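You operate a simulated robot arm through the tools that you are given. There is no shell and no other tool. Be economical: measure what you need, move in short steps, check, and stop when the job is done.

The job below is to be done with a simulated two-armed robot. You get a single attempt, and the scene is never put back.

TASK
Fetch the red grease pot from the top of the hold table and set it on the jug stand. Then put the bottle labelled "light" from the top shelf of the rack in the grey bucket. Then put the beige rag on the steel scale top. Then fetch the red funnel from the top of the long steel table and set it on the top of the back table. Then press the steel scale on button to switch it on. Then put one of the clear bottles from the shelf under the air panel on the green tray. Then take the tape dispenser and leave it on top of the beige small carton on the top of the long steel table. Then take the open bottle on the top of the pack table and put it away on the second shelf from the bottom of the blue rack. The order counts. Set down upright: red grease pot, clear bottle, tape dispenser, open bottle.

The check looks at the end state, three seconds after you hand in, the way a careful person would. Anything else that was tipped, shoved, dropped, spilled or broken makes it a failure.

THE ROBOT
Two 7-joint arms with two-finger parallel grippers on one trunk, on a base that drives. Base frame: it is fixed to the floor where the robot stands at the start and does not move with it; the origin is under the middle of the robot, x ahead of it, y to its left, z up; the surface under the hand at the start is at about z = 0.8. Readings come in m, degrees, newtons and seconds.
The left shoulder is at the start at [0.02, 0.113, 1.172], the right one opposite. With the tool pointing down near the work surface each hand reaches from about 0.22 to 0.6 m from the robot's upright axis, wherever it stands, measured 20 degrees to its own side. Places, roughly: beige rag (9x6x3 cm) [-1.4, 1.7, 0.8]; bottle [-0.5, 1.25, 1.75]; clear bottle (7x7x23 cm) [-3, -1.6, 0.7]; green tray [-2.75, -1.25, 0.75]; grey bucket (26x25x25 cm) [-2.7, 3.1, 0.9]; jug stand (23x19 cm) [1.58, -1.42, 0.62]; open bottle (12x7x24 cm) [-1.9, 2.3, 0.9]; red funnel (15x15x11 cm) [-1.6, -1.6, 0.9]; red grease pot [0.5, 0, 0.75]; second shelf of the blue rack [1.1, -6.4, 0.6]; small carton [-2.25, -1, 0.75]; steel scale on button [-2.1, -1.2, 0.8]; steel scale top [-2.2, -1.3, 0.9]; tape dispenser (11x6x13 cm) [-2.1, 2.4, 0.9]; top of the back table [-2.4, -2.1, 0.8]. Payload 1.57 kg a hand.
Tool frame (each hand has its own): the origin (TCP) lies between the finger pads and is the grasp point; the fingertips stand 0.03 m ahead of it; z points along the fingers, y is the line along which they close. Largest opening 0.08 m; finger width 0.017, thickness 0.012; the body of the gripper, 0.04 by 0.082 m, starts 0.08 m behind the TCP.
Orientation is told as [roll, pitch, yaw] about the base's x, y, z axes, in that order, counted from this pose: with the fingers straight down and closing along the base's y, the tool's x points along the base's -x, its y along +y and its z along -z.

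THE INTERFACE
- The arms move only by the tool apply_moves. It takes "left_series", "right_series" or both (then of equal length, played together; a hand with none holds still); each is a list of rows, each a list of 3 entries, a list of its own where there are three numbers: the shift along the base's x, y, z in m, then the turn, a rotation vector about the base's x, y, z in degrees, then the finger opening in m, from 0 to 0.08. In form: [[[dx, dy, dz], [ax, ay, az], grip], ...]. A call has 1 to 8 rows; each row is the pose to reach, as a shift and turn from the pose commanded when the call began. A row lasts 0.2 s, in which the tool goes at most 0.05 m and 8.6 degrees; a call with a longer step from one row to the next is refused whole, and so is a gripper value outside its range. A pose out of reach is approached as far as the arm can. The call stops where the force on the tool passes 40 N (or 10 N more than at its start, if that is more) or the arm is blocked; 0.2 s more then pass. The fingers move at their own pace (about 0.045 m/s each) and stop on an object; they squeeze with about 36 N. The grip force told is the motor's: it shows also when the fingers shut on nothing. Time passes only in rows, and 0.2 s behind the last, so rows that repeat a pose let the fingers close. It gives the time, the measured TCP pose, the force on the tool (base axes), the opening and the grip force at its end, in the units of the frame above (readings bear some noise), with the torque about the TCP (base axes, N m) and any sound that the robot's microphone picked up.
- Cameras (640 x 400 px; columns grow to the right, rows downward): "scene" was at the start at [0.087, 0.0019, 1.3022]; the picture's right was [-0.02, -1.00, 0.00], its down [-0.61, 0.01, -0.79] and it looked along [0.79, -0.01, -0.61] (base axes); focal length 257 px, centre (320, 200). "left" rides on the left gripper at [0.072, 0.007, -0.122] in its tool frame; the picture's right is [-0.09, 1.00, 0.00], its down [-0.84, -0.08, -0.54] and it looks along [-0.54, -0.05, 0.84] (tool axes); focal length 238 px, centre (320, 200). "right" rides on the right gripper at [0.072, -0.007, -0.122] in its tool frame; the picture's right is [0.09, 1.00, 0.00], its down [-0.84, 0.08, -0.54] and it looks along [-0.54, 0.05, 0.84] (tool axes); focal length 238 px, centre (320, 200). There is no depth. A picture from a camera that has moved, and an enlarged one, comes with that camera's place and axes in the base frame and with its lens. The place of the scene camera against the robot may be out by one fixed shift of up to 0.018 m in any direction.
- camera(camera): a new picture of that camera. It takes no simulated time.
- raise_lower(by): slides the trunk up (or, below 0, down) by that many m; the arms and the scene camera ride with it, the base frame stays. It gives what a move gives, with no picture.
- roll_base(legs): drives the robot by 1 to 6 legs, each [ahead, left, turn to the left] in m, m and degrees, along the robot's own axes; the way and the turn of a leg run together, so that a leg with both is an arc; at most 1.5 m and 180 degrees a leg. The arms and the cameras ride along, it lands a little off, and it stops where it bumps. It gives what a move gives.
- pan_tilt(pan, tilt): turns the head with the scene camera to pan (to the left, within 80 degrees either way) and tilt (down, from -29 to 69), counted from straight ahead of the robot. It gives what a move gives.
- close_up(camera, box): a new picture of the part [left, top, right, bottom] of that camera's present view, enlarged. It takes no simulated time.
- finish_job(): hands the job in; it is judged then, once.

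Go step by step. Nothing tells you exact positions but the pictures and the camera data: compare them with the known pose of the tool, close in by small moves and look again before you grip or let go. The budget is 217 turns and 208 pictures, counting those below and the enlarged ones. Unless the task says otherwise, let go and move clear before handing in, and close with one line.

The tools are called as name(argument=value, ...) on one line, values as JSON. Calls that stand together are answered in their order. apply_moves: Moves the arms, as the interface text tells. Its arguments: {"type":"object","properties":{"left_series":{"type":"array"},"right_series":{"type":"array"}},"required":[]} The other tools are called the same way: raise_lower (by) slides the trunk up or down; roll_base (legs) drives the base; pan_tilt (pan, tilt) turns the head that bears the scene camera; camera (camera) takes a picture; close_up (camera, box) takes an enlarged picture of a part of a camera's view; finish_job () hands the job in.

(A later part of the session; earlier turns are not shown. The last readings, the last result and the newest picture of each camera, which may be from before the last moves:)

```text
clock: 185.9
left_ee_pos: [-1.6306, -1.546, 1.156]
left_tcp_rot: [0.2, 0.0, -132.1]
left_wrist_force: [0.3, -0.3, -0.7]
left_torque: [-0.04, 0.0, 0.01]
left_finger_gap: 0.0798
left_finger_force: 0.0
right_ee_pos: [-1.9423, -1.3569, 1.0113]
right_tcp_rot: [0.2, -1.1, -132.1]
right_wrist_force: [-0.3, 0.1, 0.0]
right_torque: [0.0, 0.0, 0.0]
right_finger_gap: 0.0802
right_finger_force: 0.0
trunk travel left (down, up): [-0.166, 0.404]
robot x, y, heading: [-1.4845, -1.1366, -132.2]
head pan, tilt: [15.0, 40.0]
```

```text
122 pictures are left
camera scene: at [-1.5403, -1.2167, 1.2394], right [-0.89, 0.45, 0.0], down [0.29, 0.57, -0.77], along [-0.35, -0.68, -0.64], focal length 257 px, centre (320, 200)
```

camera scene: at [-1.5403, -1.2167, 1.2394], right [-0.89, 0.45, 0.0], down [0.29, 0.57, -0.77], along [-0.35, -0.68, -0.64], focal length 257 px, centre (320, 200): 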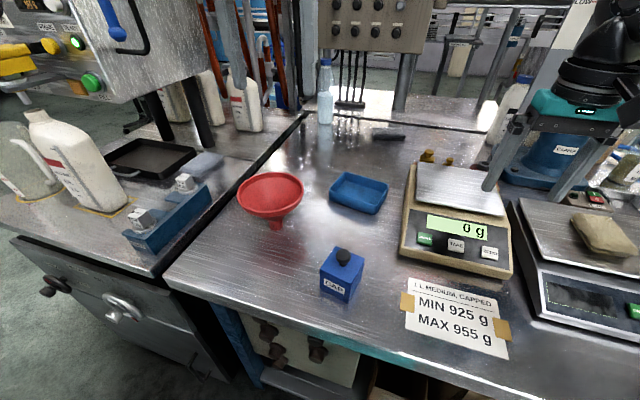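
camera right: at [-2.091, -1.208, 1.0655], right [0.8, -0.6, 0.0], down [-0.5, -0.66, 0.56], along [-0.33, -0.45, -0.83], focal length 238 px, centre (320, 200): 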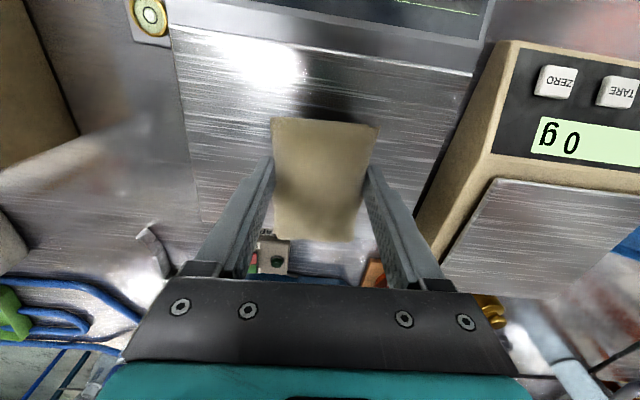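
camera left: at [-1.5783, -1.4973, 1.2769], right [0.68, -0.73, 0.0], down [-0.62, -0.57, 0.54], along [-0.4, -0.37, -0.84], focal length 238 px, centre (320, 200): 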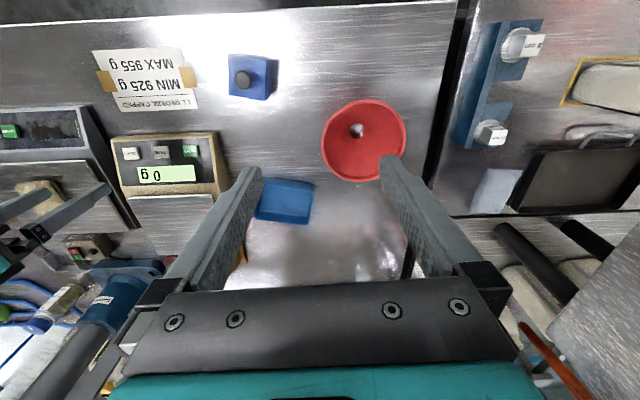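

The funnel's rim centre is at about (-1.625, -1.633), top near z 0.91. I move the left hand above the rim's right side.

apply_moves(left_series=[[[-0.012, -0.01, -0.04], [0, 0, 0], 0.08], [[-0.024, -0.02, -0.08], [0, 0, 0], 0.08], [[-0.036, -0.03, -0.12], [0, 0, 0], 0.08], [[-0.0455, -0.04, -0.16], [0, 0, 0], 0.08], [[-0.0455, -0.04, -0.18], [0, 0, 0], 0.08]])

camera(camera="left")

close_up(camera="scene", box=[200, 120, 400, 270])

```text
clock: 187.1
left_ee_pos: [-1.6797, -1.5857, 0.9771]
left_tcp_rot: [0.1, -0.1, -131.9]
left_wrist_force: [0.2, 0.2, 0.2]
left_torque: [0.02, -0.01, -0.01]
left_finger_gap: 0.0798
left_finger_force: 0.0
right_ee_pos: [-1.9409, -1.3575, 1.0107]
right_tcp_rot: [0.2, -1.1, -132.1]
right_wrist_force: [0.4, 0.7, 0.5]
right_torque: [0.0, 0.0, -0.02]
right_finger_gap: 0.08
right_finger_force: 0.1
trunk travel left (down, up): [-0.166, 0.404]
robot x, y, heading: [-1.4863, -1.1362, -131.7]
head pan, tilt: [15.0, 40.0]
```

```text
121 pictures are left
camera left: at [-1.6254, -1.5368, 1.0969], right [0.68, -0.73, 0.0], down [-0.62, -0.57, 0.54], along [-0.4, -0.37, -0.84], focal length 238 px, centre (320, 200)
```

left: 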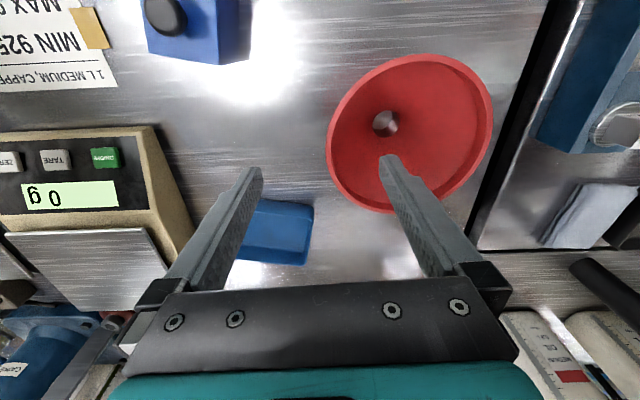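

```text
2.67 times, centred on (300, 195) of scene
camera zoom: at [-1.5404, -1.2167, 1.2393], right [-0.89, 0.45, 0.0], down [0.29, 0.57, -0.77], along [-0.35, -0.68, -0.64], focal length 686 px, centre (373, 213)
```

zoom: 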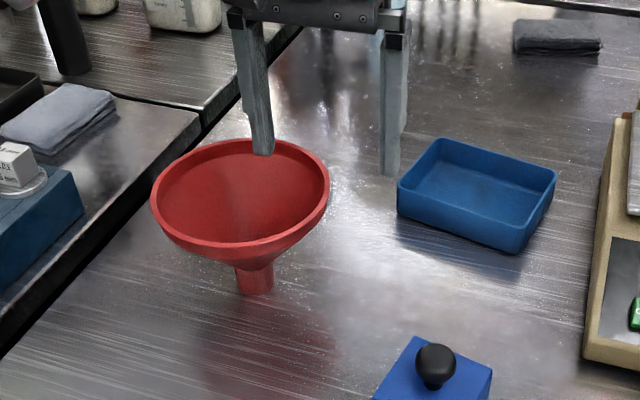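

Rim centre refined to (-1.619, -1.634, 0.898), diameter 13.9 cm. I shift 1 cm left, go down, and pinch the rim.

apply_moves(left_series=[[[0.004, -0.004, -0.02], [0, 0, 0], 0.08], [[0.0075, -0.0075, -0.04], [0, 0, 0], 0.08], [[0.0075, -0.0075, -0.062], [0, 0, 0], 0.08], [[0.0075, -0.0075, -0.062], [0, 0, 0], 0.04], [[0.0075, -0.0075, -0.062], [0, 0, 0], 0.0], [[0.0075, -0.0075, -0.062], [0, 0, 0], 0.0], [[0.0075, -0.0075, -0.062], [0, 0, 0], 0.0], [[0.0075, -0.0075, -0.062], [0, 0, 0], 0.0]])

camera(camera="left")

close_up(camera="scene", box=[200, 120, 400, 270])

```text
clock: 188.9
left_ee_pos: [-1.6694, -1.5932, 0.9168]
left_tcp_rot: [0.1, -0.2, -132.0]
left_wrist_force: [-1.1, -2.0, 5.4]
left_torque: [-0.42, -0.16, -0.13]
left_finger_gap: 0.0113
left_finger_force: 21.3
right_ee_pos: [-1.9424, -1.3576, 1.0119]
right_tcp_rot: [0.3, -0.9, -132.0]
right_wrist_force: [0.4, 0.7, -0.4]
right_torque: [0.02, 0.0, 0.03]
right_finger_gap: 0.08
right_finger_force: 0.0
trunk travel left (down, up): [-0.166, 0.404]
robot x, y, heading: [-1.4862, -1.1385, -131.9]
head pan, tilt: [15.0, 40.0]
```

```text
119 pictures are left
camera left: at [-1.6168, -1.545, 1.0369], right [0.68, -0.73, 0.0], down [-0.62, -0.57, 0.54], along [-0.4, -0.37, -0.84], focal length 238 px, centre (320, 200)
```

left: 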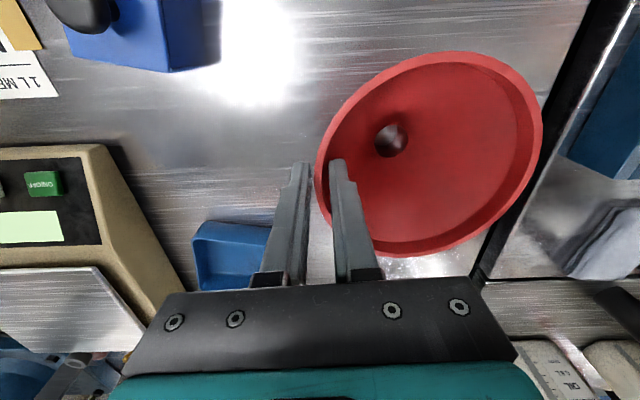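

```text
2.67 times, centred on (300, 195) of scene
camera zoom: at [-1.5405, -1.2164, 1.2394], right [-0.89, 0.45, 0.0], down [0.29, 0.57, -0.77], along [-0.35, -0.68, -0.64], focal length 686 px, centre (373, 213)
```

zoom: 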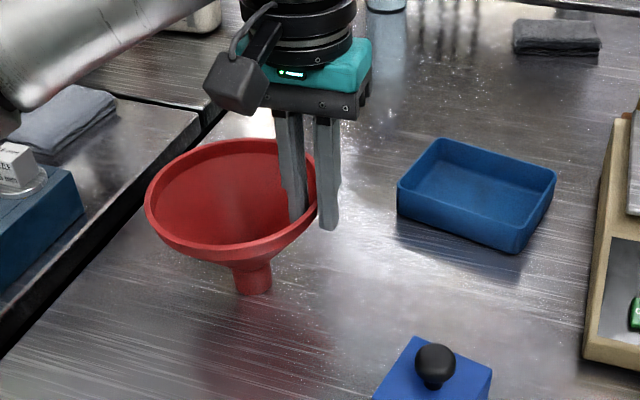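

The rim is pinched. I lift slowly and check.

apply_moves(left_series=[[[0.0, 0, 0.008], [0, 0, 0], 0.0], [[0, 0, 0.018], [0, 0, 0], 0.0], [[0, 0, 0.03], [0, 0, 0], 0.0], [[0, 0, 0.045], [0, 0, 0], 0.0], [[0, 0, 0.06], [0, 0, 0], 0.0], [[0, 0, 0.08], [0, 0, 0], 0.0]])

camera(camera="left")

camera(camera="scene")

```text
clock: 190.3
left_ee_pos: [-1.6691, -1.5926, 0.9946]
left_tcp_rot: [0.1, 0.0, -131.9]
left_wrist_force: [-0.9, 0.0, -0.2]
left_torque: [0.02, -0.01, -0.01]
left_finger_gap: 0.0076
left_finger_force: 26.6
right_ee_pos: [-1.9421, -1.3573, 1.0116]
right_tcp_rot: [0.3, -1.0, -132.1]
right_wrist_force: [-0.6, 0.2, 0.1]
right_torque: [0.01, 0.04, -0.03]
right_finger_gap: 0.0798
right_finger_force: 0.0
trunk travel left (down, up): [-0.166, 0.404]
robot x, y, heading: [-1.484, -1.1399, -131.9]
head pan, tilt: [15.0, 40.0]
```

```text
117 pictures are left
camera left: at [-1.6161, -1.5448, 1.1154], right [0.68, -0.73, 0.0], down [-0.62, -0.57, 0.54], along [-0.4, -0.37, -0.84], focal length 238 px, centre (320, 200)
```

left: 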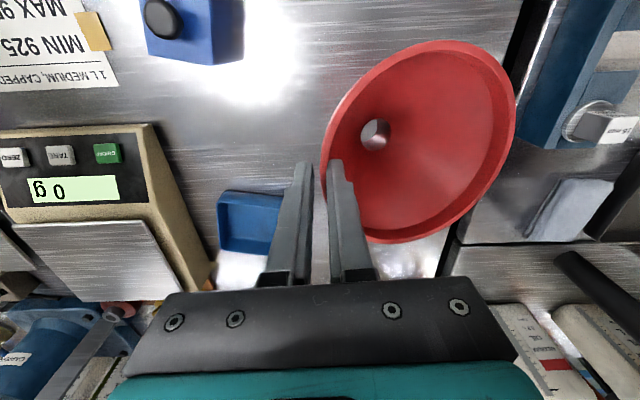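

```text
116 pictures are left
camera scene: at [-1.5404, -1.2165, 1.2393], right [-0.89, 0.45, 0.0], down [0.29, 0.57, -0.77], along [-0.35, -0.68, -0.64], focal length 257 px, centre (320, 200)
```

scene: 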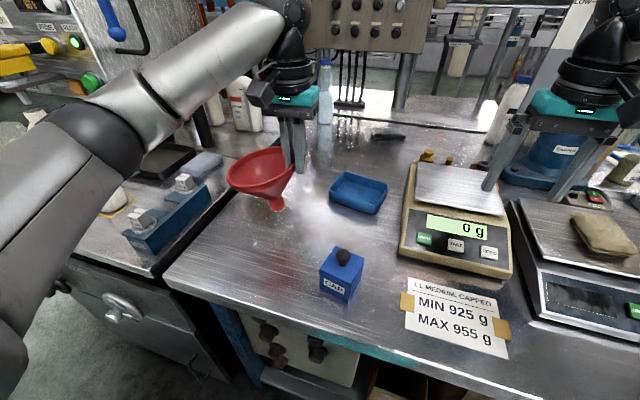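

The funnel is up and light. I raise it further, retract, and back away from the table.

apply_moves(left_series=[[[0.0, 0, 0.02], [0, 0, 0], 0.0], [[0, 0, 0.045], [0, 0, 0], 0.0], [[0, 0, 0.075], [0, 0, 0], 0.0], [[0.01, 0.011, 0.1], [0, 0, 0], 0.0], [[0.025, 0.028, 0.12], [0, 0, 0], 0.0], [[0.04, 0.045, 0.135], [0, 0, 0], 0.0], [[0.06, 0.067, 0.14], [0, 0, 0], 0.0], [[0.08, 0.09, 0.14], [0, 0, 0], 0.0]])

roll_base(legs=[[-0.35, 0, 0], [0, 0, 60]])

pan_tilt(pan=-10, tilt=20)

camera(camera="scene")

```text
clock: 192.1
left_ee_pos: [-1.5886, -1.5032, 1.1341]
left_tcp_rot: [0.2, -0.1, -132.0]
left_wrist_force: [0.1, -0.1, -0.3]
left_torque: [0.03, -0.01, 0.01]
left_finger_gap: 0.0079
left_finger_force: 26.4
right_ee_pos: [-1.9407, -1.3591, 1.0115]
right_tcp_rot: [0.3, -1.1, -132.1]
right_wrist_force: [-0.2, -0.3, -0.1]
right_torque: [0.01, 0.0, -0.02]
right_finger_gap: 0.08
right_finger_force: 0.0
trunk travel left (down, up): [-0.166, 0.404]
robot x, y, heading: [-1.4873, -1.1397, -132.0]
head pan, tilt: [15.0, 40.0]
```

```text
clock: 197.1
left_ee_pos: [-0.9796, -1.144, 1.1335]
left_tcp_rot: [0.0, 0.0, -71.4]
left_wrist_force: [1.0, -0.2, -0.8]
left_torque: [0.04, 0.03, 0.0]
left_finger_gap: 0.0076
left_finger_force: 27.2
right_ee_pos: [-1.2795, -1.3784, 1.0117]
right_tcp_rot: [0.3, -1.1, -71.5]
right_wrist_force: [0.6, -0.2, -0.3]
right_torque: [0.03, -0.01, 0.0]
right_finger_gap: 0.0803
right_finger_force: 0.0
trunk travel left (down, up): [-0.166, 0.404]
robot x, y, heading: [-1.2486, -0.8725, -71.5]
head pan, tilt: [15.0, 40.0]
```

```text
clock: 198.0
left_ee_pos: [-0.9802, -1.1444, 1.1332]
left_tcp_rot: [0.1, 0.0, -71.5]
left_wrist_force: [-1.2, -0.7, 0.0]
left_torque: [-0.02, -0.02, -0.02]
left_finger_gap: 0.0079
left_finger_force: 26.7
right_ee_pos: [-1.2783, -1.3773, 1.0105]
right_tcp_rot: [0.3, -1.0, -71.6]
right_wrist_force: [0.3, 0.2, -1.0]
right_torque: [-0.02, -0.01, -0.01]
right_finger_gap: 0.0799
right_finger_force: 0.0
trunk travel left (down, up): [-0.166, 0.404]
robot x, y, heading: [-1.2469, -0.8709, -71.3]
head pan, tilt: [-10.0, 20.0]
```

```text
115 pictures are left
camera scene: at [-1.24, -0.9715, 1.2707], right [-0.99, -0.15, 0.0], down [-0.05, 0.34, -0.94], along [0.14, -0.93, -0.34], focal length 257 px, centre (320, 200)
```

scene: 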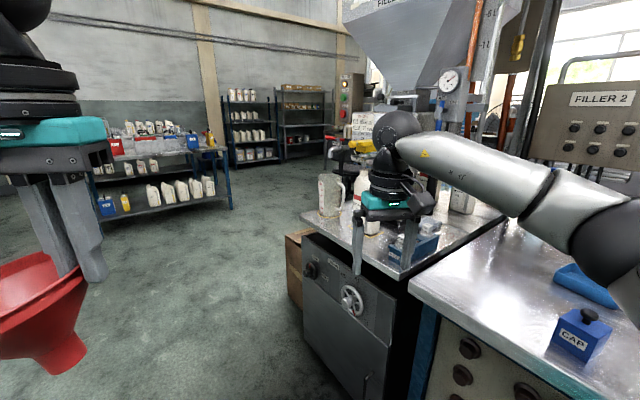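

The filler line ends at the cabinet in front, with open floor to its left. I'll drive past it and look towards the rear.

roll_base(legs=[[0, 0, 29], [1.1, 0, 0], [1.0, 0, 0], [0, 0, -85]])

raise_lower(by=0.3)

pan_tilt(pan=-10, tilt=25)

camera(camera="scene")

```text
clock: 213.5
left_ee_pos: [0.2487, -2.648, 1.1332]
left_tcp_rot: [0.2, 0.0, -126.7]
left_wrist_force: [-0.5, -0.4, -0.6]
left_torque: [0.05, 0.03, -0.02]
left_finger_gap: 0.0076
left_finger_force: 26.4
right_ee_pos: [-0.1157, -2.5353, 1.0107]
right_tcp_rot: [0.3, -1.1, -126.8]
right_wrist_force: [0.0, 0.3, -0.2]
right_torque: [0.0, 0.0, -0.02]
right_finger_gap: 0.0802
right_finger_force: 0.1
trunk travel left (down, up): [-0.166, 0.404]
robot x, y, heading: [0.3168, -2.2719, -126.5]
head pan, tilt: [-10.0, 20.0]
```

```text
clock: 216.5
left_ee_pos: [0.2469, -2.6476, 1.4335]
left_tcp_rot: [0.1, -0.1, -126.7]
left_wrist_force: [0.9, -0.1, 0.1]
left_torque: [0.01, 0.04, 0.02]
left_finger_gap: 0.0072
left_finger_force: 26.6
right_ee_pos: [-0.1157, -2.5352, 1.3111]
right_tcp_rot: [0.3, -1.1, -126.8]
right_wrist_force: [0.5, 0.6, 0.9]
right_torque: [0.02, 0.0, -0.03]
right_finger_gap: 0.08
right_finger_force: 0.1
trunk travel left (down, up): [-0.466, 0.104]
robot x, y, heading: [0.3179, -2.2694, -126.5]
head pan, tilt: [-10.0, 20.0]
```

```text
clock: 217.1
left_ee_pos: [0.2485, -2.6478, 1.4331]
left_tcp_rot: [0.1, 0.0, -126.6]
left_wrist_force: [-0.2, 0.0, 0.1]
left_torque: [0.03, 0.03, 0.01]
left_finger_gap: 0.0071
left_finger_force: 26.9
right_ee_pos: [-0.1147, -2.5341, 1.3109]
right_tcp_rot: [0.3, -1.0, -126.8]
right_wrist_force: [0.2, -0.4, -0.5]
right_torque: [-0.06, -0.01, 0.02]
right_finger_gap: 0.0799
right_finger_force: 0.0
trunk travel left (down, up): [-0.466, 0.104]
robot x, y, heading: [0.318, -2.2725, -126.4]
head pan, tilt: [-10.0, 25.0]
```

```text
114 pictures are left
camera scene: at [0.2353, -2.3413, 1.5627], right [-0.69, 0.73, 0.0], down [0.31, 0.29, -0.91], along [-0.66, -0.62, -0.42], focal length 257 px, centre (320, 200)
```

scene: 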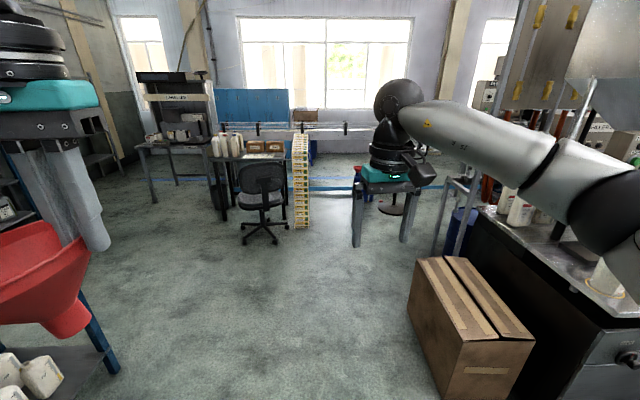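

The aisle is open between the chair and the boxes. I go through it and turn right to face the rear of the line.

roll_base(legs=[[0, 0, -6], [1.0, 0.27, 0], [0.85, -0.54, 0], [0, 0, -85]])

pan_tilt(pan=0, tilt=25)

camera(camera="scene")

```text
clock: 231.4
left_ee_pos: [-1.4917, -3.3806, 1.4322]
left_tcp_rot: [0.0, 0.0, 142.5]
left_wrist_force: [-0.6, 1.0, -0.4]
left_torque: [-0.01, 0.0, 0.01]
left_finger_gap: 0.0068
left_finger_force: 26.2
right_ee_pos: [-1.3748, -3.0185, 1.311]
right_tcp_rot: [0.3, -1.1, 142.4]
right_wrist_force: [-0.3, -0.7, 0.0]
right_torque: [0.0, -0.01, 0.01]
right_finger_gap: 0.0803
right_finger_force: 0.0
trunk travel left (down, up): [-0.466, 0.104]
robot x, y, heading: [-1.1188, -3.4505, 142.5]
head pan, tilt: [-10.0, 25.0]
```

```text
clock: 232.1
left_ee_pos: [-1.4925, -3.3806, 1.4343]
left_tcp_rot: [0.1, 0.0, 142.6]
left_wrist_force: [0.0, 0.0, -0.1]
left_torque: [0.0, -0.01, 0.01]
left_finger_gap: 0.0067
left_finger_force: 26.5
right_ee_pos: [-1.3747, -3.0183, 1.3101]
right_tcp_rot: [0.4, -1.0, 142.4]
right_wrist_force: [0.4, -0.3, 0.5]
right_torque: [0.0, -0.04, -0.01]
right_finger_gap: 0.0801
right_finger_force: 0.1
trunk travel left (down, up): [-0.466, 0.104]
robot x, y, heading: [-1.1153, -3.4492, 142.6]
head pan, tilt: [0.0, 25.0]
```

```text
113 pictures are left
camera scene: at [-1.2099, -3.3891, 1.5627], right [0.61, 0.8, 0.0], down [0.34, -0.26, -0.91], along [-0.72, 0.55, -0.42], focal length 257 px, centre (320, 200)
```

scene: 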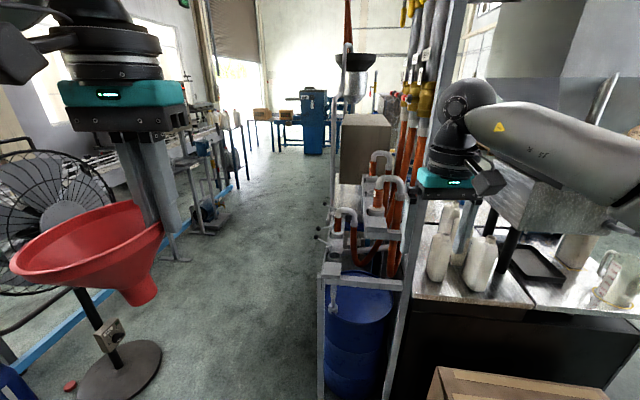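

The rear aisle runs ahead between a fan on the left and the pump rack on the right. I line up with its middle and advance.

roll_base(legs=[[0, 0.43, -5], [0.8, 0, 0]])

pan_tilt(pan=-35, tilt=30)

camera(camera="scene")

```text
clock: 238.7
left_ee_pos: [-2.3588, -3.1442, 1.4334]
left_tcp_rot: [0.1, 0.0, 138.1]
left_wrist_force: [-0.3, -0.5, -0.7]
left_torque: [0.01, 0.02, 0.06]
left_finger_gap: 0.0061
left_finger_force: 25.8
right_ee_pos: [-2.2137, -2.7911, 1.3101]
right_tcp_rot: [0.3, -1.0, 138.0]
right_wrist_force: [0.4, 0.3, 0.2]
right_torque: [-0.02, -0.03, 0.02]
right_finger_gap: 0.0803
right_finger_force: 0.1
trunk travel left (down, up): [-0.466, 0.104]
robot x, y, heading: [-1.9924, -3.2444, 138.5]
head pan, tilt: [0.0, 25.0]
```

```text
clock: 239.7
left_ee_pos: [-2.3595, -3.1433, 1.4334]
left_tcp_rot: [0.2, 0.0, 138.1]
left_wrist_force: [0.3, -0.2, -0.8]
left_torque: [0.04, -0.04, 0.0]
left_finger_gap: 0.0064
left_finger_force: 26.1
right_ee_pos: [-2.2131, -2.7926, 1.3112]
right_tcp_rot: [0.3, -1.0, 138.0]
right_wrist_force: [-0.2, -0.5, -0.2]
right_torque: [-0.01, -0.01, 0.01]
right_finger_gap: 0.0799
right_finger_force: 0.0
trunk travel left (down, up): [-0.466, 0.104]
robot x, y, heading: [-1.9921, -3.2502, 138.1]
head pan, tilt: [-35.0, 30.0]
```

```text
112 pictures are left
camera scene: at [-2.0295, -3.1485, 1.5547], right [0.97, 0.23, 0.0], down [0.11, -0.49, -0.87], along [-0.2, 0.84, -0.5], focal length 257 px, centre (320, 200)
```

scene: 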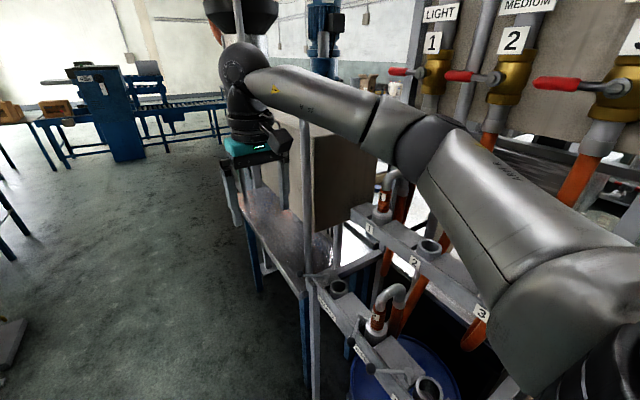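

The back table's top is visible, about (-2.45, -2.2), beside the filler box. I advance further down the aisle and turn to face it.

roll_base(legs=[[1.05, 0, 0], [0, 0, -60]])

pan_tilt(pan=-10, tilt=35)

camera(camera="scene")

```text
clock: 246.5
left_ee_pos: [-3.0818, -2.311, 1.4322]
left_tcp_rot: [-0.7, -0.4, 112.6]
left_wrist_force: [-1.1, -0.1, -1.5]
left_torque: [0.03, -0.08, 0.01]
left_finger_gap: 0.0063
left_finger_force: 25.5
right_ee_pos: [-2.8418, -2.0772, 1.3196]
right_tcp_rot: [-1.2, -2.0, 119.8]
right_wrist_force: [0.7, 0.4, 0.1]
right_torque: [-0.05, -0.01, 0.0]
right_finger_gap: 0.0801
right_finger_force: 0.1
trunk travel left (down, up): [-0.466, 0.104]
robot x, y, heading: [-2.7829, -2.5489, 112.9]
head pan, tilt: [-35.0, 30.0]
stopped in leg 2: the robot was blocked; the commanded pose is now the measured one
```

```text
clock: 247.4
left_ee_pos: [-3.0832, -2.3111, 1.4328]
left_tcp_rot: [-0.9, -0.4, 112.5]
left_wrist_force: [0.2, -0.7, -0.8]
left_torque: [0.0, -0.04, -0.01]
left_finger_gap: 0.0066
left_finger_force: 26.0
right_ee_pos: [-2.8425, -2.0771, 1.3195]
right_tcp_rot: [-1.4, -1.9, 119.6]
right_wrist_force: [0.6, 1.2, 0.8]
right_torque: [-0.03, -0.01, -0.02]
right_finger_gap: 0.0799
right_finger_force: 0.1
trunk travel left (down, up): [-0.466, 0.104]
robot x, y, heading: [-2.7796, -2.5439, 112.6]
head pan, tilt: [-10.0, 35.0]
```

```text
111 pictures are left
camera scene: at [-2.8308, -2.4646, 1.5476], right [0.98, 0.22, 0.02], down [0.13, -0.55, -0.82], along [-0.17, 0.81, -0.57], focal length 257 px, centre (320, 200)
```

scene: 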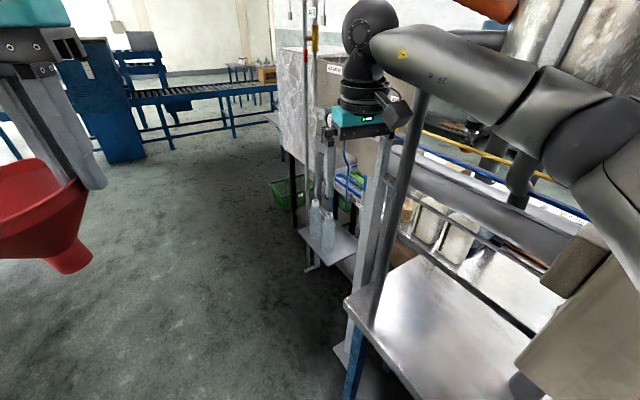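

The turn was stopped because the right hand met a post at the table's end. I turn back a little, and pull the right hand in close to the body.

roll_base(legs=[[0, 0, 18]])

camera(camera="scene")

```text
clock: 248.8
left_ee_pos: [-3.1293, -2.3966, 1.4337]
left_tcp_rot: [0.3, -0.1, 130.7]
left_wrist_force: [0.0, 0.2, -1.4]
left_torque: [0.03, -0.01, -0.01]
left_finger_gap: 0.0061
left_finger_force: 25.7
right_ee_pos: [-2.9713, -2.0947, 1.3128]
right_tcp_rot: [-0.3, -1.6, 136.7]
right_wrist_force: [0.0, -0.5, 0.1]
right_torque: [-0.01, 0.03, 0.0]
right_finger_gap: 0.0802
right_finger_force: 0.1
trunk travel left (down, up): [-0.466, 0.104]
robot x, y, heading: [-2.7792, -2.5469, 130.9]
head pan, tilt: [-10.0, 35.0]
```

```text
110 pictures are left
camera scene: at [-2.8409, -2.4589, 1.5468], right [0.86, 0.51, 0.0], down [0.29, -0.49, -0.82], along [-0.42, 0.7, -0.57], focal length 257 px, centre (320, 200)
```

scene: 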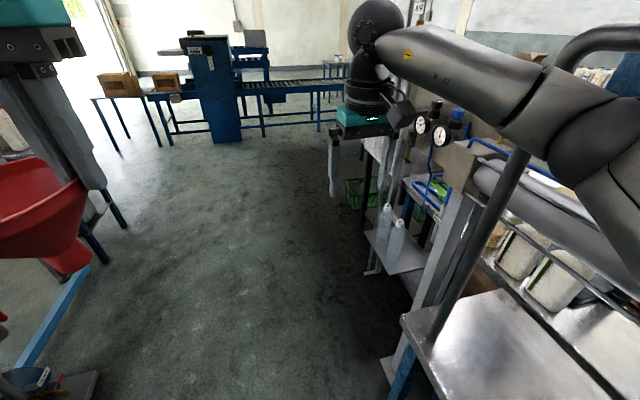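

A vertical pipe rises from the table's left corner and bends over at z ≈ 1.5. I'll lower the trunk, draw the right hand in, move away from the table, then turn.

apply_moves(right_series=[[[0.03, -0.035, 0], [0, 0, 0], 0.08], [[0.06, -0.07, 0], [0, 0, 0], 0.08], [[0.09, -0.105, 0], [0, 0, 0], 0.08], [[0.12, -0.14, 0], [0, 0, 0], 0.08], [[0.14, -0.16, 0], [0, 0, 0], 0.08]])

raise_lower(by=-0.28)

roll_base(legs=[[0, 0.12, 0], [0, 0, -83]])

pan_tilt(pan=0, tilt=30)

camera(camera="scene")

camera(camera="left")

```text
clock: 250.2
left_ee_pos: [-3.1596, -2.4337, 1.4301]
left_tcp_rot: [-1.6, -0.4, 131.0]
left_wrist_force: [-0.3, 0.2, -0.5]
left_torque: [-0.02, -0.07, 0.0]
left_finger_gap: 0.0061
left_finger_force: 25.8
right_ee_pos: [-2.8677, -2.2979, 1.3242]
right_tcp_rot: [-2.2, -2.3, 139.9]
right_wrist_force: [-0.3, 0.4, -0.7]
right_torque: [-0.04, -0.03, 0.02]
right_finger_gap: 0.0799
right_finger_force: 0.0
trunk travel left (down, up): [-0.466, 0.104]
robot x, y, heading: [-2.7845, -2.5517, 131.5]
head pan, tilt: [-10.0, 35.0]
stopped in row 5 (right hand): the arm was blocked; the commanded pose is now the measured one
```

```text
clock: 253.1
left_ee_pos: [-3.1317, -2.399, 1.1525]
left_tcp_rot: [0.1, 0.0, 130.8]
left_wrist_force: [-0.8, -0.2, -1.0]
left_torque: [0.01, -0.02, 0.02]
left_finger_gap: 0.0058
left_finger_force: 26.3
right_ee_pos: [-2.8381, -2.2627, 1.0355]
right_tcp_rot: [-0.3, -1.8, 138.4]
right_wrist_force: [0.8, 0.5, -0.2]
right_torque: [0.03, -0.03, 0.0]
right_finger_gap: 0.0799
right_finger_force: 0.1
trunk travel left (down, up): [-0.186, 0.384]
robot x, y, heading: [-2.7844, -2.5469, 130.9]
head pan, tilt: [-10.0, 35.0]
```

```text
clock: 257.9
left_ee_pos: [-2.7691, -2.2583, 1.1526]
left_tcp_rot: [0.2, 0.0, 48.1]
left_wrist_force: [-1.0, 0.5, 0.7]
left_torque: [-0.03, -0.01, 0.0]
left_finger_gap: 0.0055
left_finger_force: 25.8
right_ee_pos: [-2.5962, -2.5326, 1.0373]
right_tcp_rot: [-0.3, -1.8, 55.6]
right_wrist_force: [1.1, -0.5, -0.1]
right_torque: [0.02, 0.01, -0.03]
right_finger_gap: 0.0804
right_finger_force: 0.1
trunk travel left (down, up): [-0.186, 0.384]
robot x, y, heading: [-2.8715, -2.6233, 48.1]
head pan, tilt: [-10.0, 35.0]
```

```text
clock: 258.6
left_ee_pos: [-2.7689, -2.258, 1.1531]
left_tcp_rot: [0.2, -0.1, 48.1]
left_wrist_force: [0.9, 0.0, -0.6]
left_torque: [0.02, 0.0, 0.0]
left_finger_gap: 0.0054
left_finger_force: 25.7
right_ee_pos: [-2.5962, -2.5332, 1.0375]
right_tcp_rot: [-0.3, -1.7, 55.8]
right_wrist_force: [-0.3, -0.3, 0.1]
right_torque: [0.01, 0.02, 0.0]
right_finger_gap: 0.0798
right_finger_force: 0.1
trunk travel left (down, up): [-0.186, 0.384]
robot x, y, heading: [-2.8724, -2.6236, 48.2]
head pan, tilt: [0.0, 30.0]
```

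```text
109 pictures are left
camera scene: at [-2.8135, -2.5472, 1.2747], right [0.75, -0.67, 0.0], down [-0.33, -0.37, -0.87], along [0.58, 0.65, -0.5], focal length 257 px, centre (320, 200)
```

scene: 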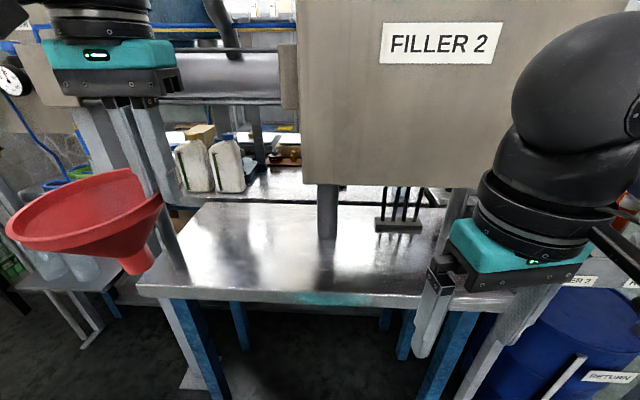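

```text
108 pictures are left
camera left: at [-2.8207, -2.3086, 1.2741], right [-0.68, 0.73, 0.0], down [0.62, 0.57, 0.54], along [0.4, 0.37, -0.84], focal length 238 px, centre (320, 200)
```

left: 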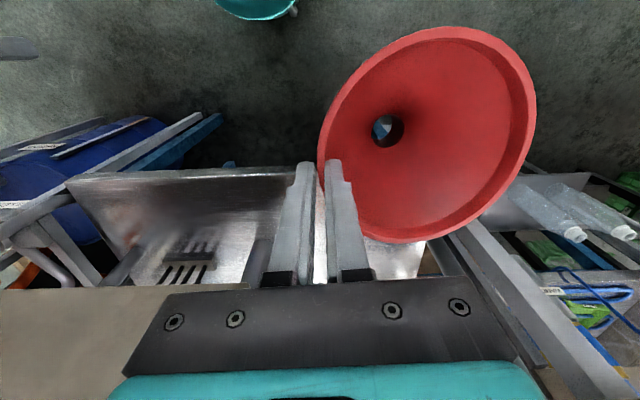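

The back table is in front. I enlarge the area where the funnel could go.

close_up(camera="scene", box=[60, 90, 380, 310])

```text
1.82 times, centred on (220, 200) of scene
camera zoom: at [-2.8135, -2.5472, 1.2747], right [0.75, -0.67, 0.0], down [-0.33, -0.37, -0.87], along [0.58, 0.65, -0.5], focal length 468 px, centre (502, 200)
```

zoom: 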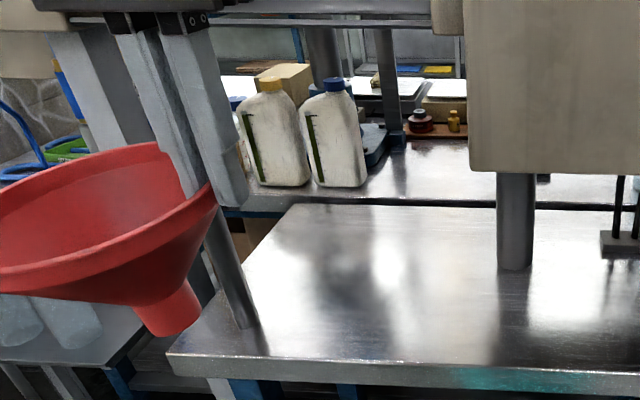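

Between the corner pipe (-2.765, -1.949) and the box's post (-2.388, -2.103) there is room at about (-2.63, -2.02). I drive 0.12 m forward and bring the funnel above that spot.

roll_base(legs=[[0.12, 0, 0]])

apply_moves(left_series=[[[0.022, 0.008, 0], [0, 0, 0], 0.0], [[0.044, 0.022, 0], [0, 0, 0], 0.0], [[0.066, 0.042, -0.01], [0, 0, 0], 0.0], [[0.082, 0.062, -0.03], [0, 0, 0], 0.0], [[0.095, 0.084, -0.05], [0, 0, 0], 0.0], [[0.107, 0.106, -0.07], [0, 0, 0], 0.0], [[0.107, 0.106, -0.1], [0, 0, 0], 0.0]])

camera(camera="scene")

camera(camera="left")

```text
clock: 259.8
left_ee_pos: [-2.6874, -2.168, 1.1523]
left_tcp_rot: [0.1, 0.1, 48.0]
left_wrist_force: [-0.1, 1.0, -0.8]
left_torque: [-0.03, -0.03, 0.0]
left_finger_gap: 0.0056
left_finger_force: 26.1
right_ee_pos: [-2.5162, -2.4427, 1.036]
right_tcp_rot: [-0.2, -1.8, 55.6]
right_wrist_force: [0.2, 0.1, -1.0]
right_torque: [0.01, 0.0, 0.01]
right_finger_gap: 0.0797
right_finger_force: 0.2
trunk travel left (down, up): [-0.186, 0.384]
robot x, y, heading: [-2.7883, -2.5345, 48.2]
head pan, tilt: [0.0, 30.0]
```

```text
clock: 261.4
left_ee_pos: [-2.5798, -2.0622, 1.0553]
left_tcp_rot: [0.1, -0.1, 48.2]
left_wrist_force: [0.5, 0.7, 0.1]
left_torque: [-0.03, -0.05, -0.02]
left_finger_gap: 0.0056
left_finger_force: 26.0
right_ee_pos: [-2.5169, -2.4432, 1.037]
right_tcp_rot: [-0.3, -1.8, 55.7]
right_wrist_force: [0.3, -0.3, 0.2]
right_torque: [0.03, -0.01, 0.0]
right_finger_gap: 0.0801
right_finger_force: 0.0
trunk travel left (down, up): [-0.186, 0.384]
robot x, y, heading: [-2.7931, -2.535, 48.4]
head pan, tilt: [0.0, 30.0]
```

```text
106 pictures are left
camera scene: at [-2.7336, -2.4574, 1.2747], right [0.75, -0.67, 0.0], down [-0.33, -0.37, -0.87], along [0.58, 0.65, -0.5], focal length 257 px, centre (320, 200)
```

scene: 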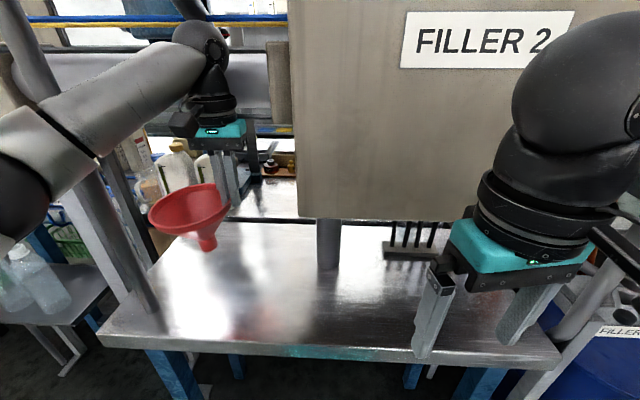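

```text
105 pictures are left
camera left: at [-2.6317, -2.1119, 1.1757], right [-0.68, 0.73, 0.0], down [0.62, 0.57, 0.54], along [0.4, 0.37, -0.84], focal length 238 px, centre (320, 200)
```

left: 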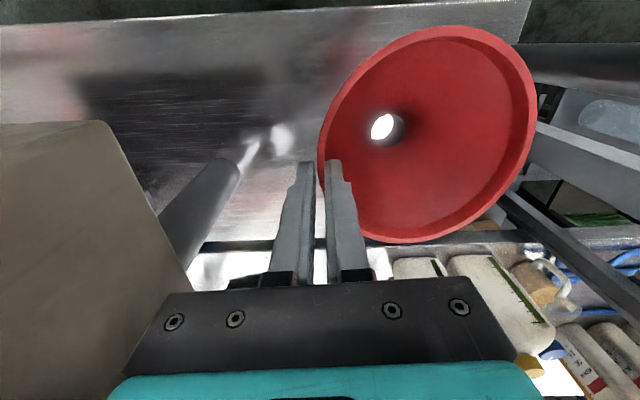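

The stem is over the table with margin all round. I lower to just above the expected contact height.

apply_moves(left_series=[[[0, 0, -0.03], [0, 0, 0], 0.0], [[0, 0, -0.06], [0, 0, 0], 0.0], [[0, 0, -0.09], [0, 0, 0], 0.0], [[0, 0, -0.11], [0, 0, 0], 0.0], [[0, 0, -0.12], [0, 0, 0], 0.0], [[0, 0, -0.125], [0, 0, 0], 0.0]])

close_up(camera="scene", box=[110, 120, 350, 340])

```text
clock: 262.8
left_ee_pos: [-2.5809, -2.0617, 0.927]
left_tcp_rot: [0.1, 0.1, 48.1]
left_wrist_force: [0.0, 0.0, -0.9]
left_torque: [-0.02, 0.0, 0.05]
left_finger_gap: 0.0055
left_finger_force: 25.7
right_ee_pos: [-2.5165, -2.4438, 1.0366]
right_tcp_rot: [-0.4, -1.8, 55.7]
right_wrist_force: [-0.5, 0.6, 0.1]
right_torque: [-0.02, 0.01, 0.03]
right_finger_gap: 0.08
right_finger_force: 0.0
trunk travel left (down, up): [-0.186, 0.384]
robot x, y, heading: [-2.7911, -2.536, 48.2]
head pan, tilt: [0.0, 30.0]
```

```text
1.82 times, centred on (230, 230) of scene
camera zoom: at [-2.7335, -2.4575, 1.2747], right [0.75, -0.67, 0.0], down [-0.33, -0.37, -0.87], along [0.58, 0.65, -0.5], focal length 468 px, centre (484, 146)
```

zoom: 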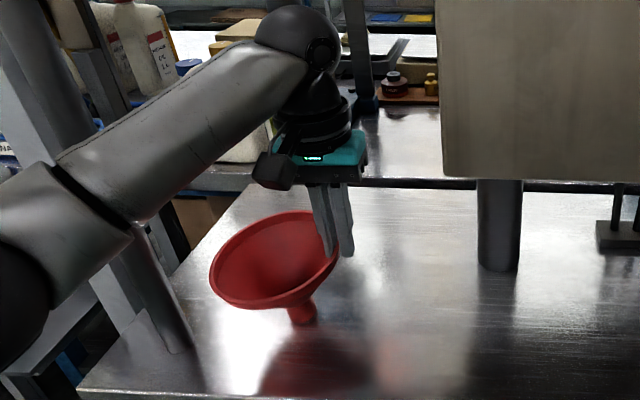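

apply_moves(left_series=[[[0, 0, -0.004], [0, 0, 0], 0.0], [[0, 0, -0.008], [0, 0, 0], 0.0], [[0, 0, -0.012], [0, 0, 0], 0.0]])

close_up(camera="scene", box=[170, 200, 290, 320])

```text
clock: 263.6
left_ee_pos: [-2.581, -2.0632, 0.9194]
left_tcp_rot: [0.0, -0.3, 48.0]
left_wrist_force: [5.5, -2.2, 18.1]
left_torque: [0.3, 0.35, -0.07]
left_finger_gap: 0.0062
left_finger_force: 26.7
right_ee_pos: [-2.5167, -2.4436, 1.036]
right_tcp_rot: [-0.4, -2.0, 55.7]
right_wrist_force: [-0.1, -0.4, -0.3]
right_torque: [-0.04, 0.03, 0.0]
right_finger_gap: 0.0801
right_finger_force: 0.0
trunk travel left (down, up): [-0.186, 0.384]
robot x, y, heading: [-2.791, -2.5396, 48.0]
head pan, tilt: [0.0, 30.0]
```

```text
3.33 times, centred on (230, 260) of scene
camera zoom: at [-2.7334, -2.4589, 1.2749], right [0.75, -0.67, 0.0], down [-0.33, -0.37, -0.87], along [0.58, 0.65, -0.5], focal length 858 px, centre (620, 0)
```

zoom: 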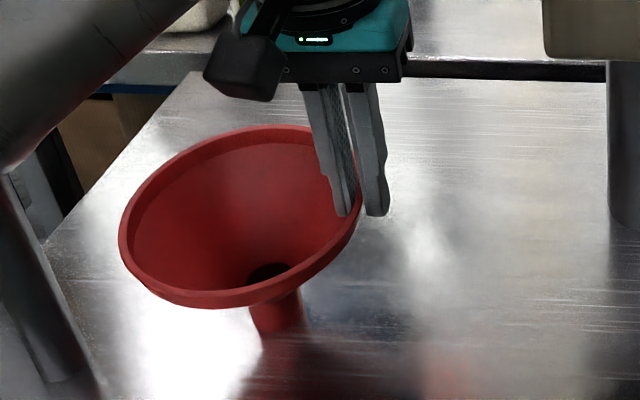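

The stem has touched down. I ease off a little, open, let it settle, and look before rising.

apply_moves(left_series=[[[0, 0, 0.004], [0, 0, 0], 0.0], [[0, 0, 0.004], [0, 0, 0], 0.014], [[0, 0, 0.004], [0, 0, 0], 0.025], [[0, 0, 0.004], [0, 0, 0], 0.04], [[0, 0, 0.004], [0, 0, 0], 0.04]])

close_up(camera="scene", box=[170, 200, 290, 320])

```text
clock: 264.8
left_ee_pos: [-2.5801, -2.0626, 0.9197]
left_tcp_rot: [0.0, 0.0, 48.1]
left_wrist_force: [-0.1, -0.1, -0.8]
left_torque: [-0.01, 0.06, -0.01]
left_finger_gap: 0.04
left_finger_force: 0.2
right_ee_pos: [-2.5164, -2.4436, 1.0367]
right_tcp_rot: [-0.3, -1.8, 55.7]
right_wrist_force: [-0.2, -0.2, 0.1]
right_torque: [0.03, -0.02, -0.04]
right_finger_gap: 0.0797
right_finger_force: 0.1
trunk travel left (down, up): [-0.186, 0.384]
robot x, y, heading: [-2.7902, -2.5364, 48.3]
head pan, tilt: [0.0, 30.0]
```

```text
3.33 times, centred on (230, 260) of scene
camera zoom: at [-2.7335, -2.4576, 1.2747], right [0.75, -0.67, 0.0], down [-0.33, -0.37, -0.87], along [0.58, 0.65, -0.5], focal length 858 px, centre (620, 0)
```

zoom: 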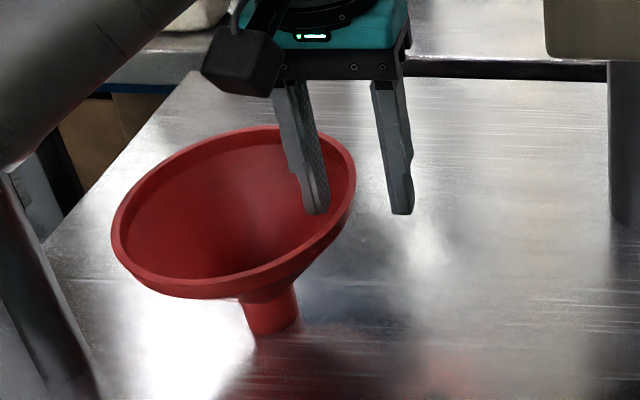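

The funnel stands upright on its own. I rise straight up and retract along the entry path, then back off.

apply_moves(left_series=[[[0, 0, 0.03], [0, 0, 0], 0.04], [[0, 0, 0.07], [0, 0, 0], 0.04], [[0, 0, 0.11], [0, 0, 0], 0.04], [[0, 0, 0.15], [0, 0, 0], 0.04], [[-0.015, -0.03, 0.18], [0, 0, 0], 0.06], [[-0.035, -0.06, 0.2], [0, 0, 0], 0.08], [[-0.06, -0.085, 0.21], [0, 0, 0], 0.08], [[-0.09, -0.11, 0.21], [0, 0, 0], 0.08]])

roll_base(legs=[[-0.15, 0, 0]])

camera(camera="scene")

```text
clock: 266.6
left_ee_pos: [-2.6716, -2.173, 1.1294]
left_tcp_rot: [0.2, 0.0, 48.3]
left_wrist_force: [0.2, 0.7, 0.0]
left_torque: [0.01, -0.02, -0.02]
left_finger_gap: 0.08
left_finger_force: 0.2
right_ee_pos: [-2.5168, -2.4435, 1.0373]
right_tcp_rot: [-0.3, -1.8, 55.8]
right_wrist_force: [0.3, 0.5, 0.4]
right_torque: [-0.03, -0.01, 0.02]
right_finger_gap: 0.08
right_finger_force: 0.1
trunk travel left (down, up): [-0.186, 0.384]
robot x, y, heading: [-2.7892, -2.5384, 48.1]
head pan, tilt: [0.0, 30.0]
```

```text
clock: 268.0
left_ee_pos: [-2.7698, -2.2828, 1.1297]
left_tcp_rot: [0.2, -0.1, 48.1]
left_wrist_force: [0.3, 0.4, 0.2]
left_torque: [0.03, 0.0, -0.01]
left_finger_gap: 0.08
left_finger_force: 0.0
right_ee_pos: [-2.6162, -2.5544, 1.036]
right_tcp_rot: [-0.2, -2.0, 55.6]
right_wrist_force: [0.3, -0.5, -0.4]
right_torque: [-0.02, -0.02, 0.0]
right_finger_gap: 0.0801
right_finger_force: 0.1
trunk travel left (down, up): [-0.186, 0.384]
robot x, y, heading: [-2.8872, -2.6498, 48.3]
head pan, tilt: [0.0, 30.0]
```

```text
101 pictures are left
camera scene: at [-2.8321, -2.5681, 1.2748], right [0.75, -0.67, 0.0], down [-0.33, -0.37, -0.87], along [0.58, 0.65, -0.5], focal length 257 px, centre (320, 200)
```

scene: 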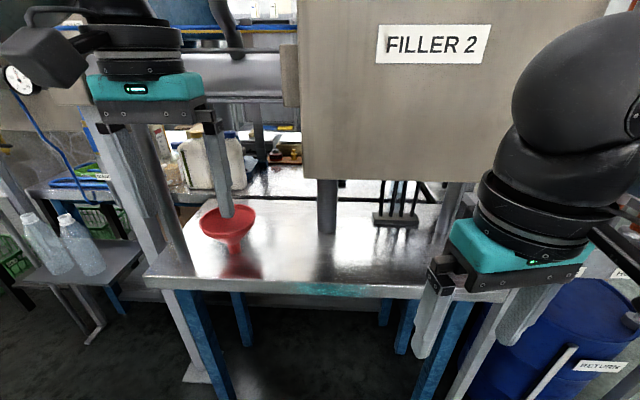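

The funnel stands safely. Next in order is the scale's ON button, so I retrace my way around to the front of the long table.

roll_base(legs=[[0, 0, -90.8], [0.9, 0.14, 0], [0.95, 0, 0], [0, 0, 90], [1.1, -0.15, 0], [1.1, 0, 0]])

```text
clock: 295.3
left_ee_pos: [0.3235, -1.8811, 1.1294]
left_tcp_rot: [0.2, 0.0, 46.2]
left_wrist_force: [-0.5, 0.9, 0.3]
left_torque: [-0.04, 0.0, -0.04]
left_finger_gap: 0.0798
left_finger_force: 0.0
right_ee_pos: [0.4685, -2.1568, 1.0366]
right_tcp_rot: [-0.3, -1.7, 53.8]
right_wrist_force: [-0.2, -0.2, 0.5]
right_torque: [-0.01, 0.02, 0.01]
right_finger_gap: 0.0799
right_finger_force: 0.1
trunk travel left (down, up): [-0.186, 0.384]
robot x, y, heading: [0.193, -2.2406, 46.6]
head pan, tilt: [0.0, 30.0]
```

I turn around and strafe to stand in front of the steel scale again.

roll_base(legs=[[0, 0, -179], [0, -1.1, 0], [0, -1.1, 0], [0.28, 0, 0]])

pan_tilt(pan=-10, tilt=40)

camera(camera="scene")

camera(camera="right")

```text
clock: 315.0
left_ee_pos: [-1.7469, -1.3097, 1.1293]
left_tcp_rot: [0.2, 0.1, -133.8]
left_wrist_force: [0.3, 1.3, -0.7]
left_torque: [0.05, 0.0, 0.01]
left_finger_gap: 0.0803
left_finger_force: 0.0
right_ee_pos: [-1.8924, -1.0349, 1.0362]
right_tcp_rot: [-0.3, -1.8, -126.3]
right_wrist_force: [0.2, 0.1, -0.3]
right_torque: [0.0, -0.01, 0.01]
right_finger_gap: 0.0802
right_finger_force: 0.0
trunk travel left (down, up): [-0.186, 0.384]
robot x, y, heading: [-1.617, -0.9475, -133.7]
head pan, tilt: [0.0, 30.0]
```

```text
clock: 315.7
left_ee_pos: [-1.7459, -1.3086, 1.1286]
left_tcp_rot: [0.2, 0.1, -133.8]
left_wrist_force: [0.4, 0.2, -0.7]
left_torque: [0.01, -0.01, 0.01]
left_finger_gap: 0.0798
left_finger_force: 0.0
right_ee_pos: [-1.8911, -1.0342, 1.0376]
right_tcp_rot: [-0.3, -1.8, -126.4]
right_wrist_force: [-0.4, 0.1, -0.4]
right_torque: [-0.02, 0.02, -0.02]
right_finger_gap: 0.0801
right_finger_force: 0.0
trunk travel left (down, up): [-0.186, 0.384]
robot x, y, heading: [-1.6115, -0.951, -133.6]
head pan, tilt: [-10.0, 40.0]
```

```text
100 pictures are left
camera scene: at [-1.6988, -1.0057, 1.2594], right [-0.59, 0.81, 0.0], down [0.52, 0.38, -0.77], along [-0.62, -0.45, -0.64], focal length 257 px, centre (320, 200)
```

scene: 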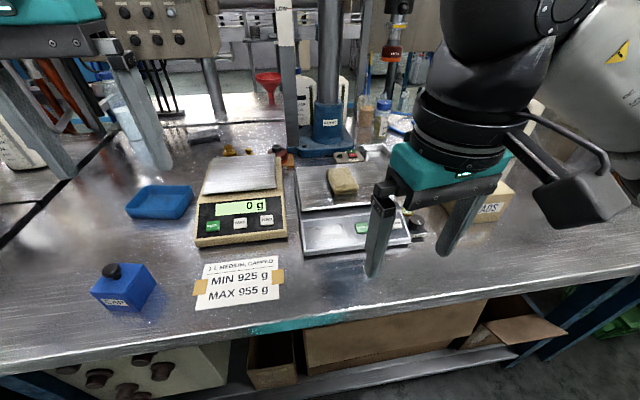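

```text
99 pictures are left
camera right: at [-1.851, -0.9701, 1.1575], right [0.86, -0.51, -0.01], down [-0.42, -0.71, 0.57], along [-0.3, -0.48, -0.82], focal length 238 px, centre (320, 200)
```

right: 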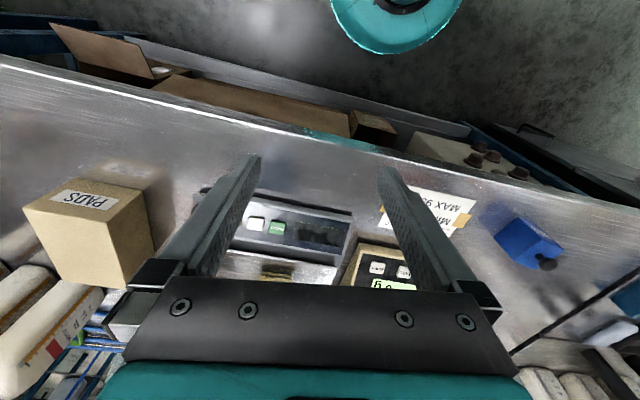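

The green ON/OFF button is near (-2.06, -1.166), z ≈ 0.845. I close the right fingers and hover above it.

apply_moves(right_series=[[[-0.034, -0.026, 0], [0, 0, -1.5], 0.04], [[-0.068, -0.052, -0.02], [0, 0, -3], 0.0], [[-0.1, -0.079, -0.045], [0, 0, -4.5], 0.0], [[-0.13, -0.105, -0.07], [0, 0, -6], 0.0], [[-0.155, -0.12, -0.09], [0, 0, -7.5], 0.0], [[-0.1685, -0.1315, -0.11], [0, 0, -7.5], 0.0], [[-0.1685, -0.1315, -0.117], [0, 0, -7.5], 0.0]])

camera(camera="right")

close_up(camera="scene", box=[270, 130, 450, 270])

```text
clock: 317.3
left_ee_pos: [-1.7465, -1.3117, 1.1295]
left_tcp_rot: [0.4, 0.0, -133.8]
left_wrist_force: [-0.6, 0.1, 0.2]
left_torque: [-0.02, 0.03, 0.0]
left_finger_gap: 0.0799
left_finger_force: 0.2
right_ee_pos: [-2.0608, -1.1648, 0.9207]
right_tcp_rot: [-0.3, -1.7, -133.7]
right_wrist_force: [0.6, 0.5, -0.3]
right_torque: [0.01, 0.01, -0.01]
right_finger_gap: 0.0
right_finger_force: 21.4
trunk travel left (down, up): [-0.186, 0.384]
robot x, y, heading: [-1.6164, -0.9484, -133.9]
head pan, tilt: [-10.0, 40.0]
```

```text
98 pictures are left
camera right: at [-2.0124, -1.1069, 1.0412], right [0.78, -0.62, -0.01], down [-0.51, -0.65, 0.57], along [-0.36, -0.44, -0.82], focal length 238 px, centre (320, 200)
```

right: 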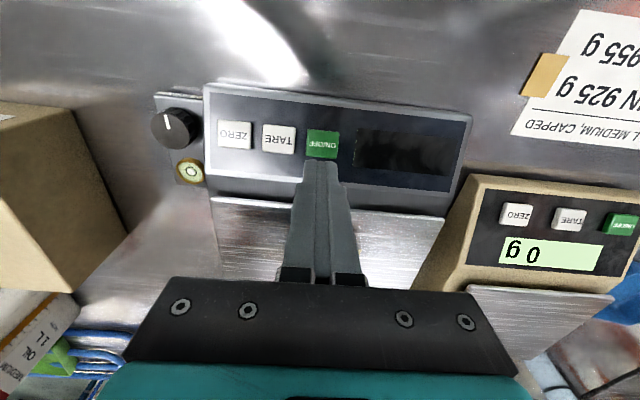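

```text
2.86 times, centred on (360, 200) of scene
camera zoom: at [-1.6988, -1.0057, 1.2593], right [-0.59, 0.81, 0.0], down [0.52, 0.38, -0.77], along [-0.62, -0.45, -0.64], focal length 735 px, centre (206, 200)
```

zoom: 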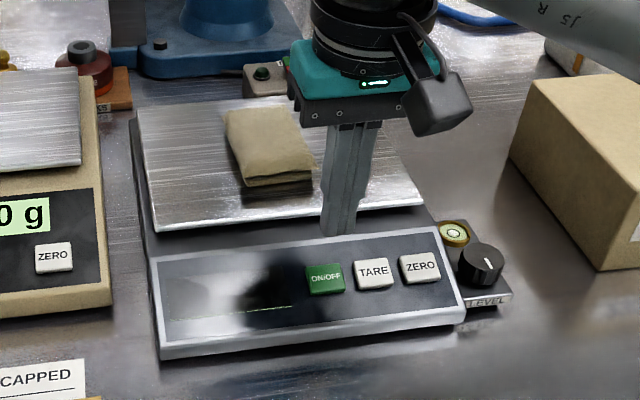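

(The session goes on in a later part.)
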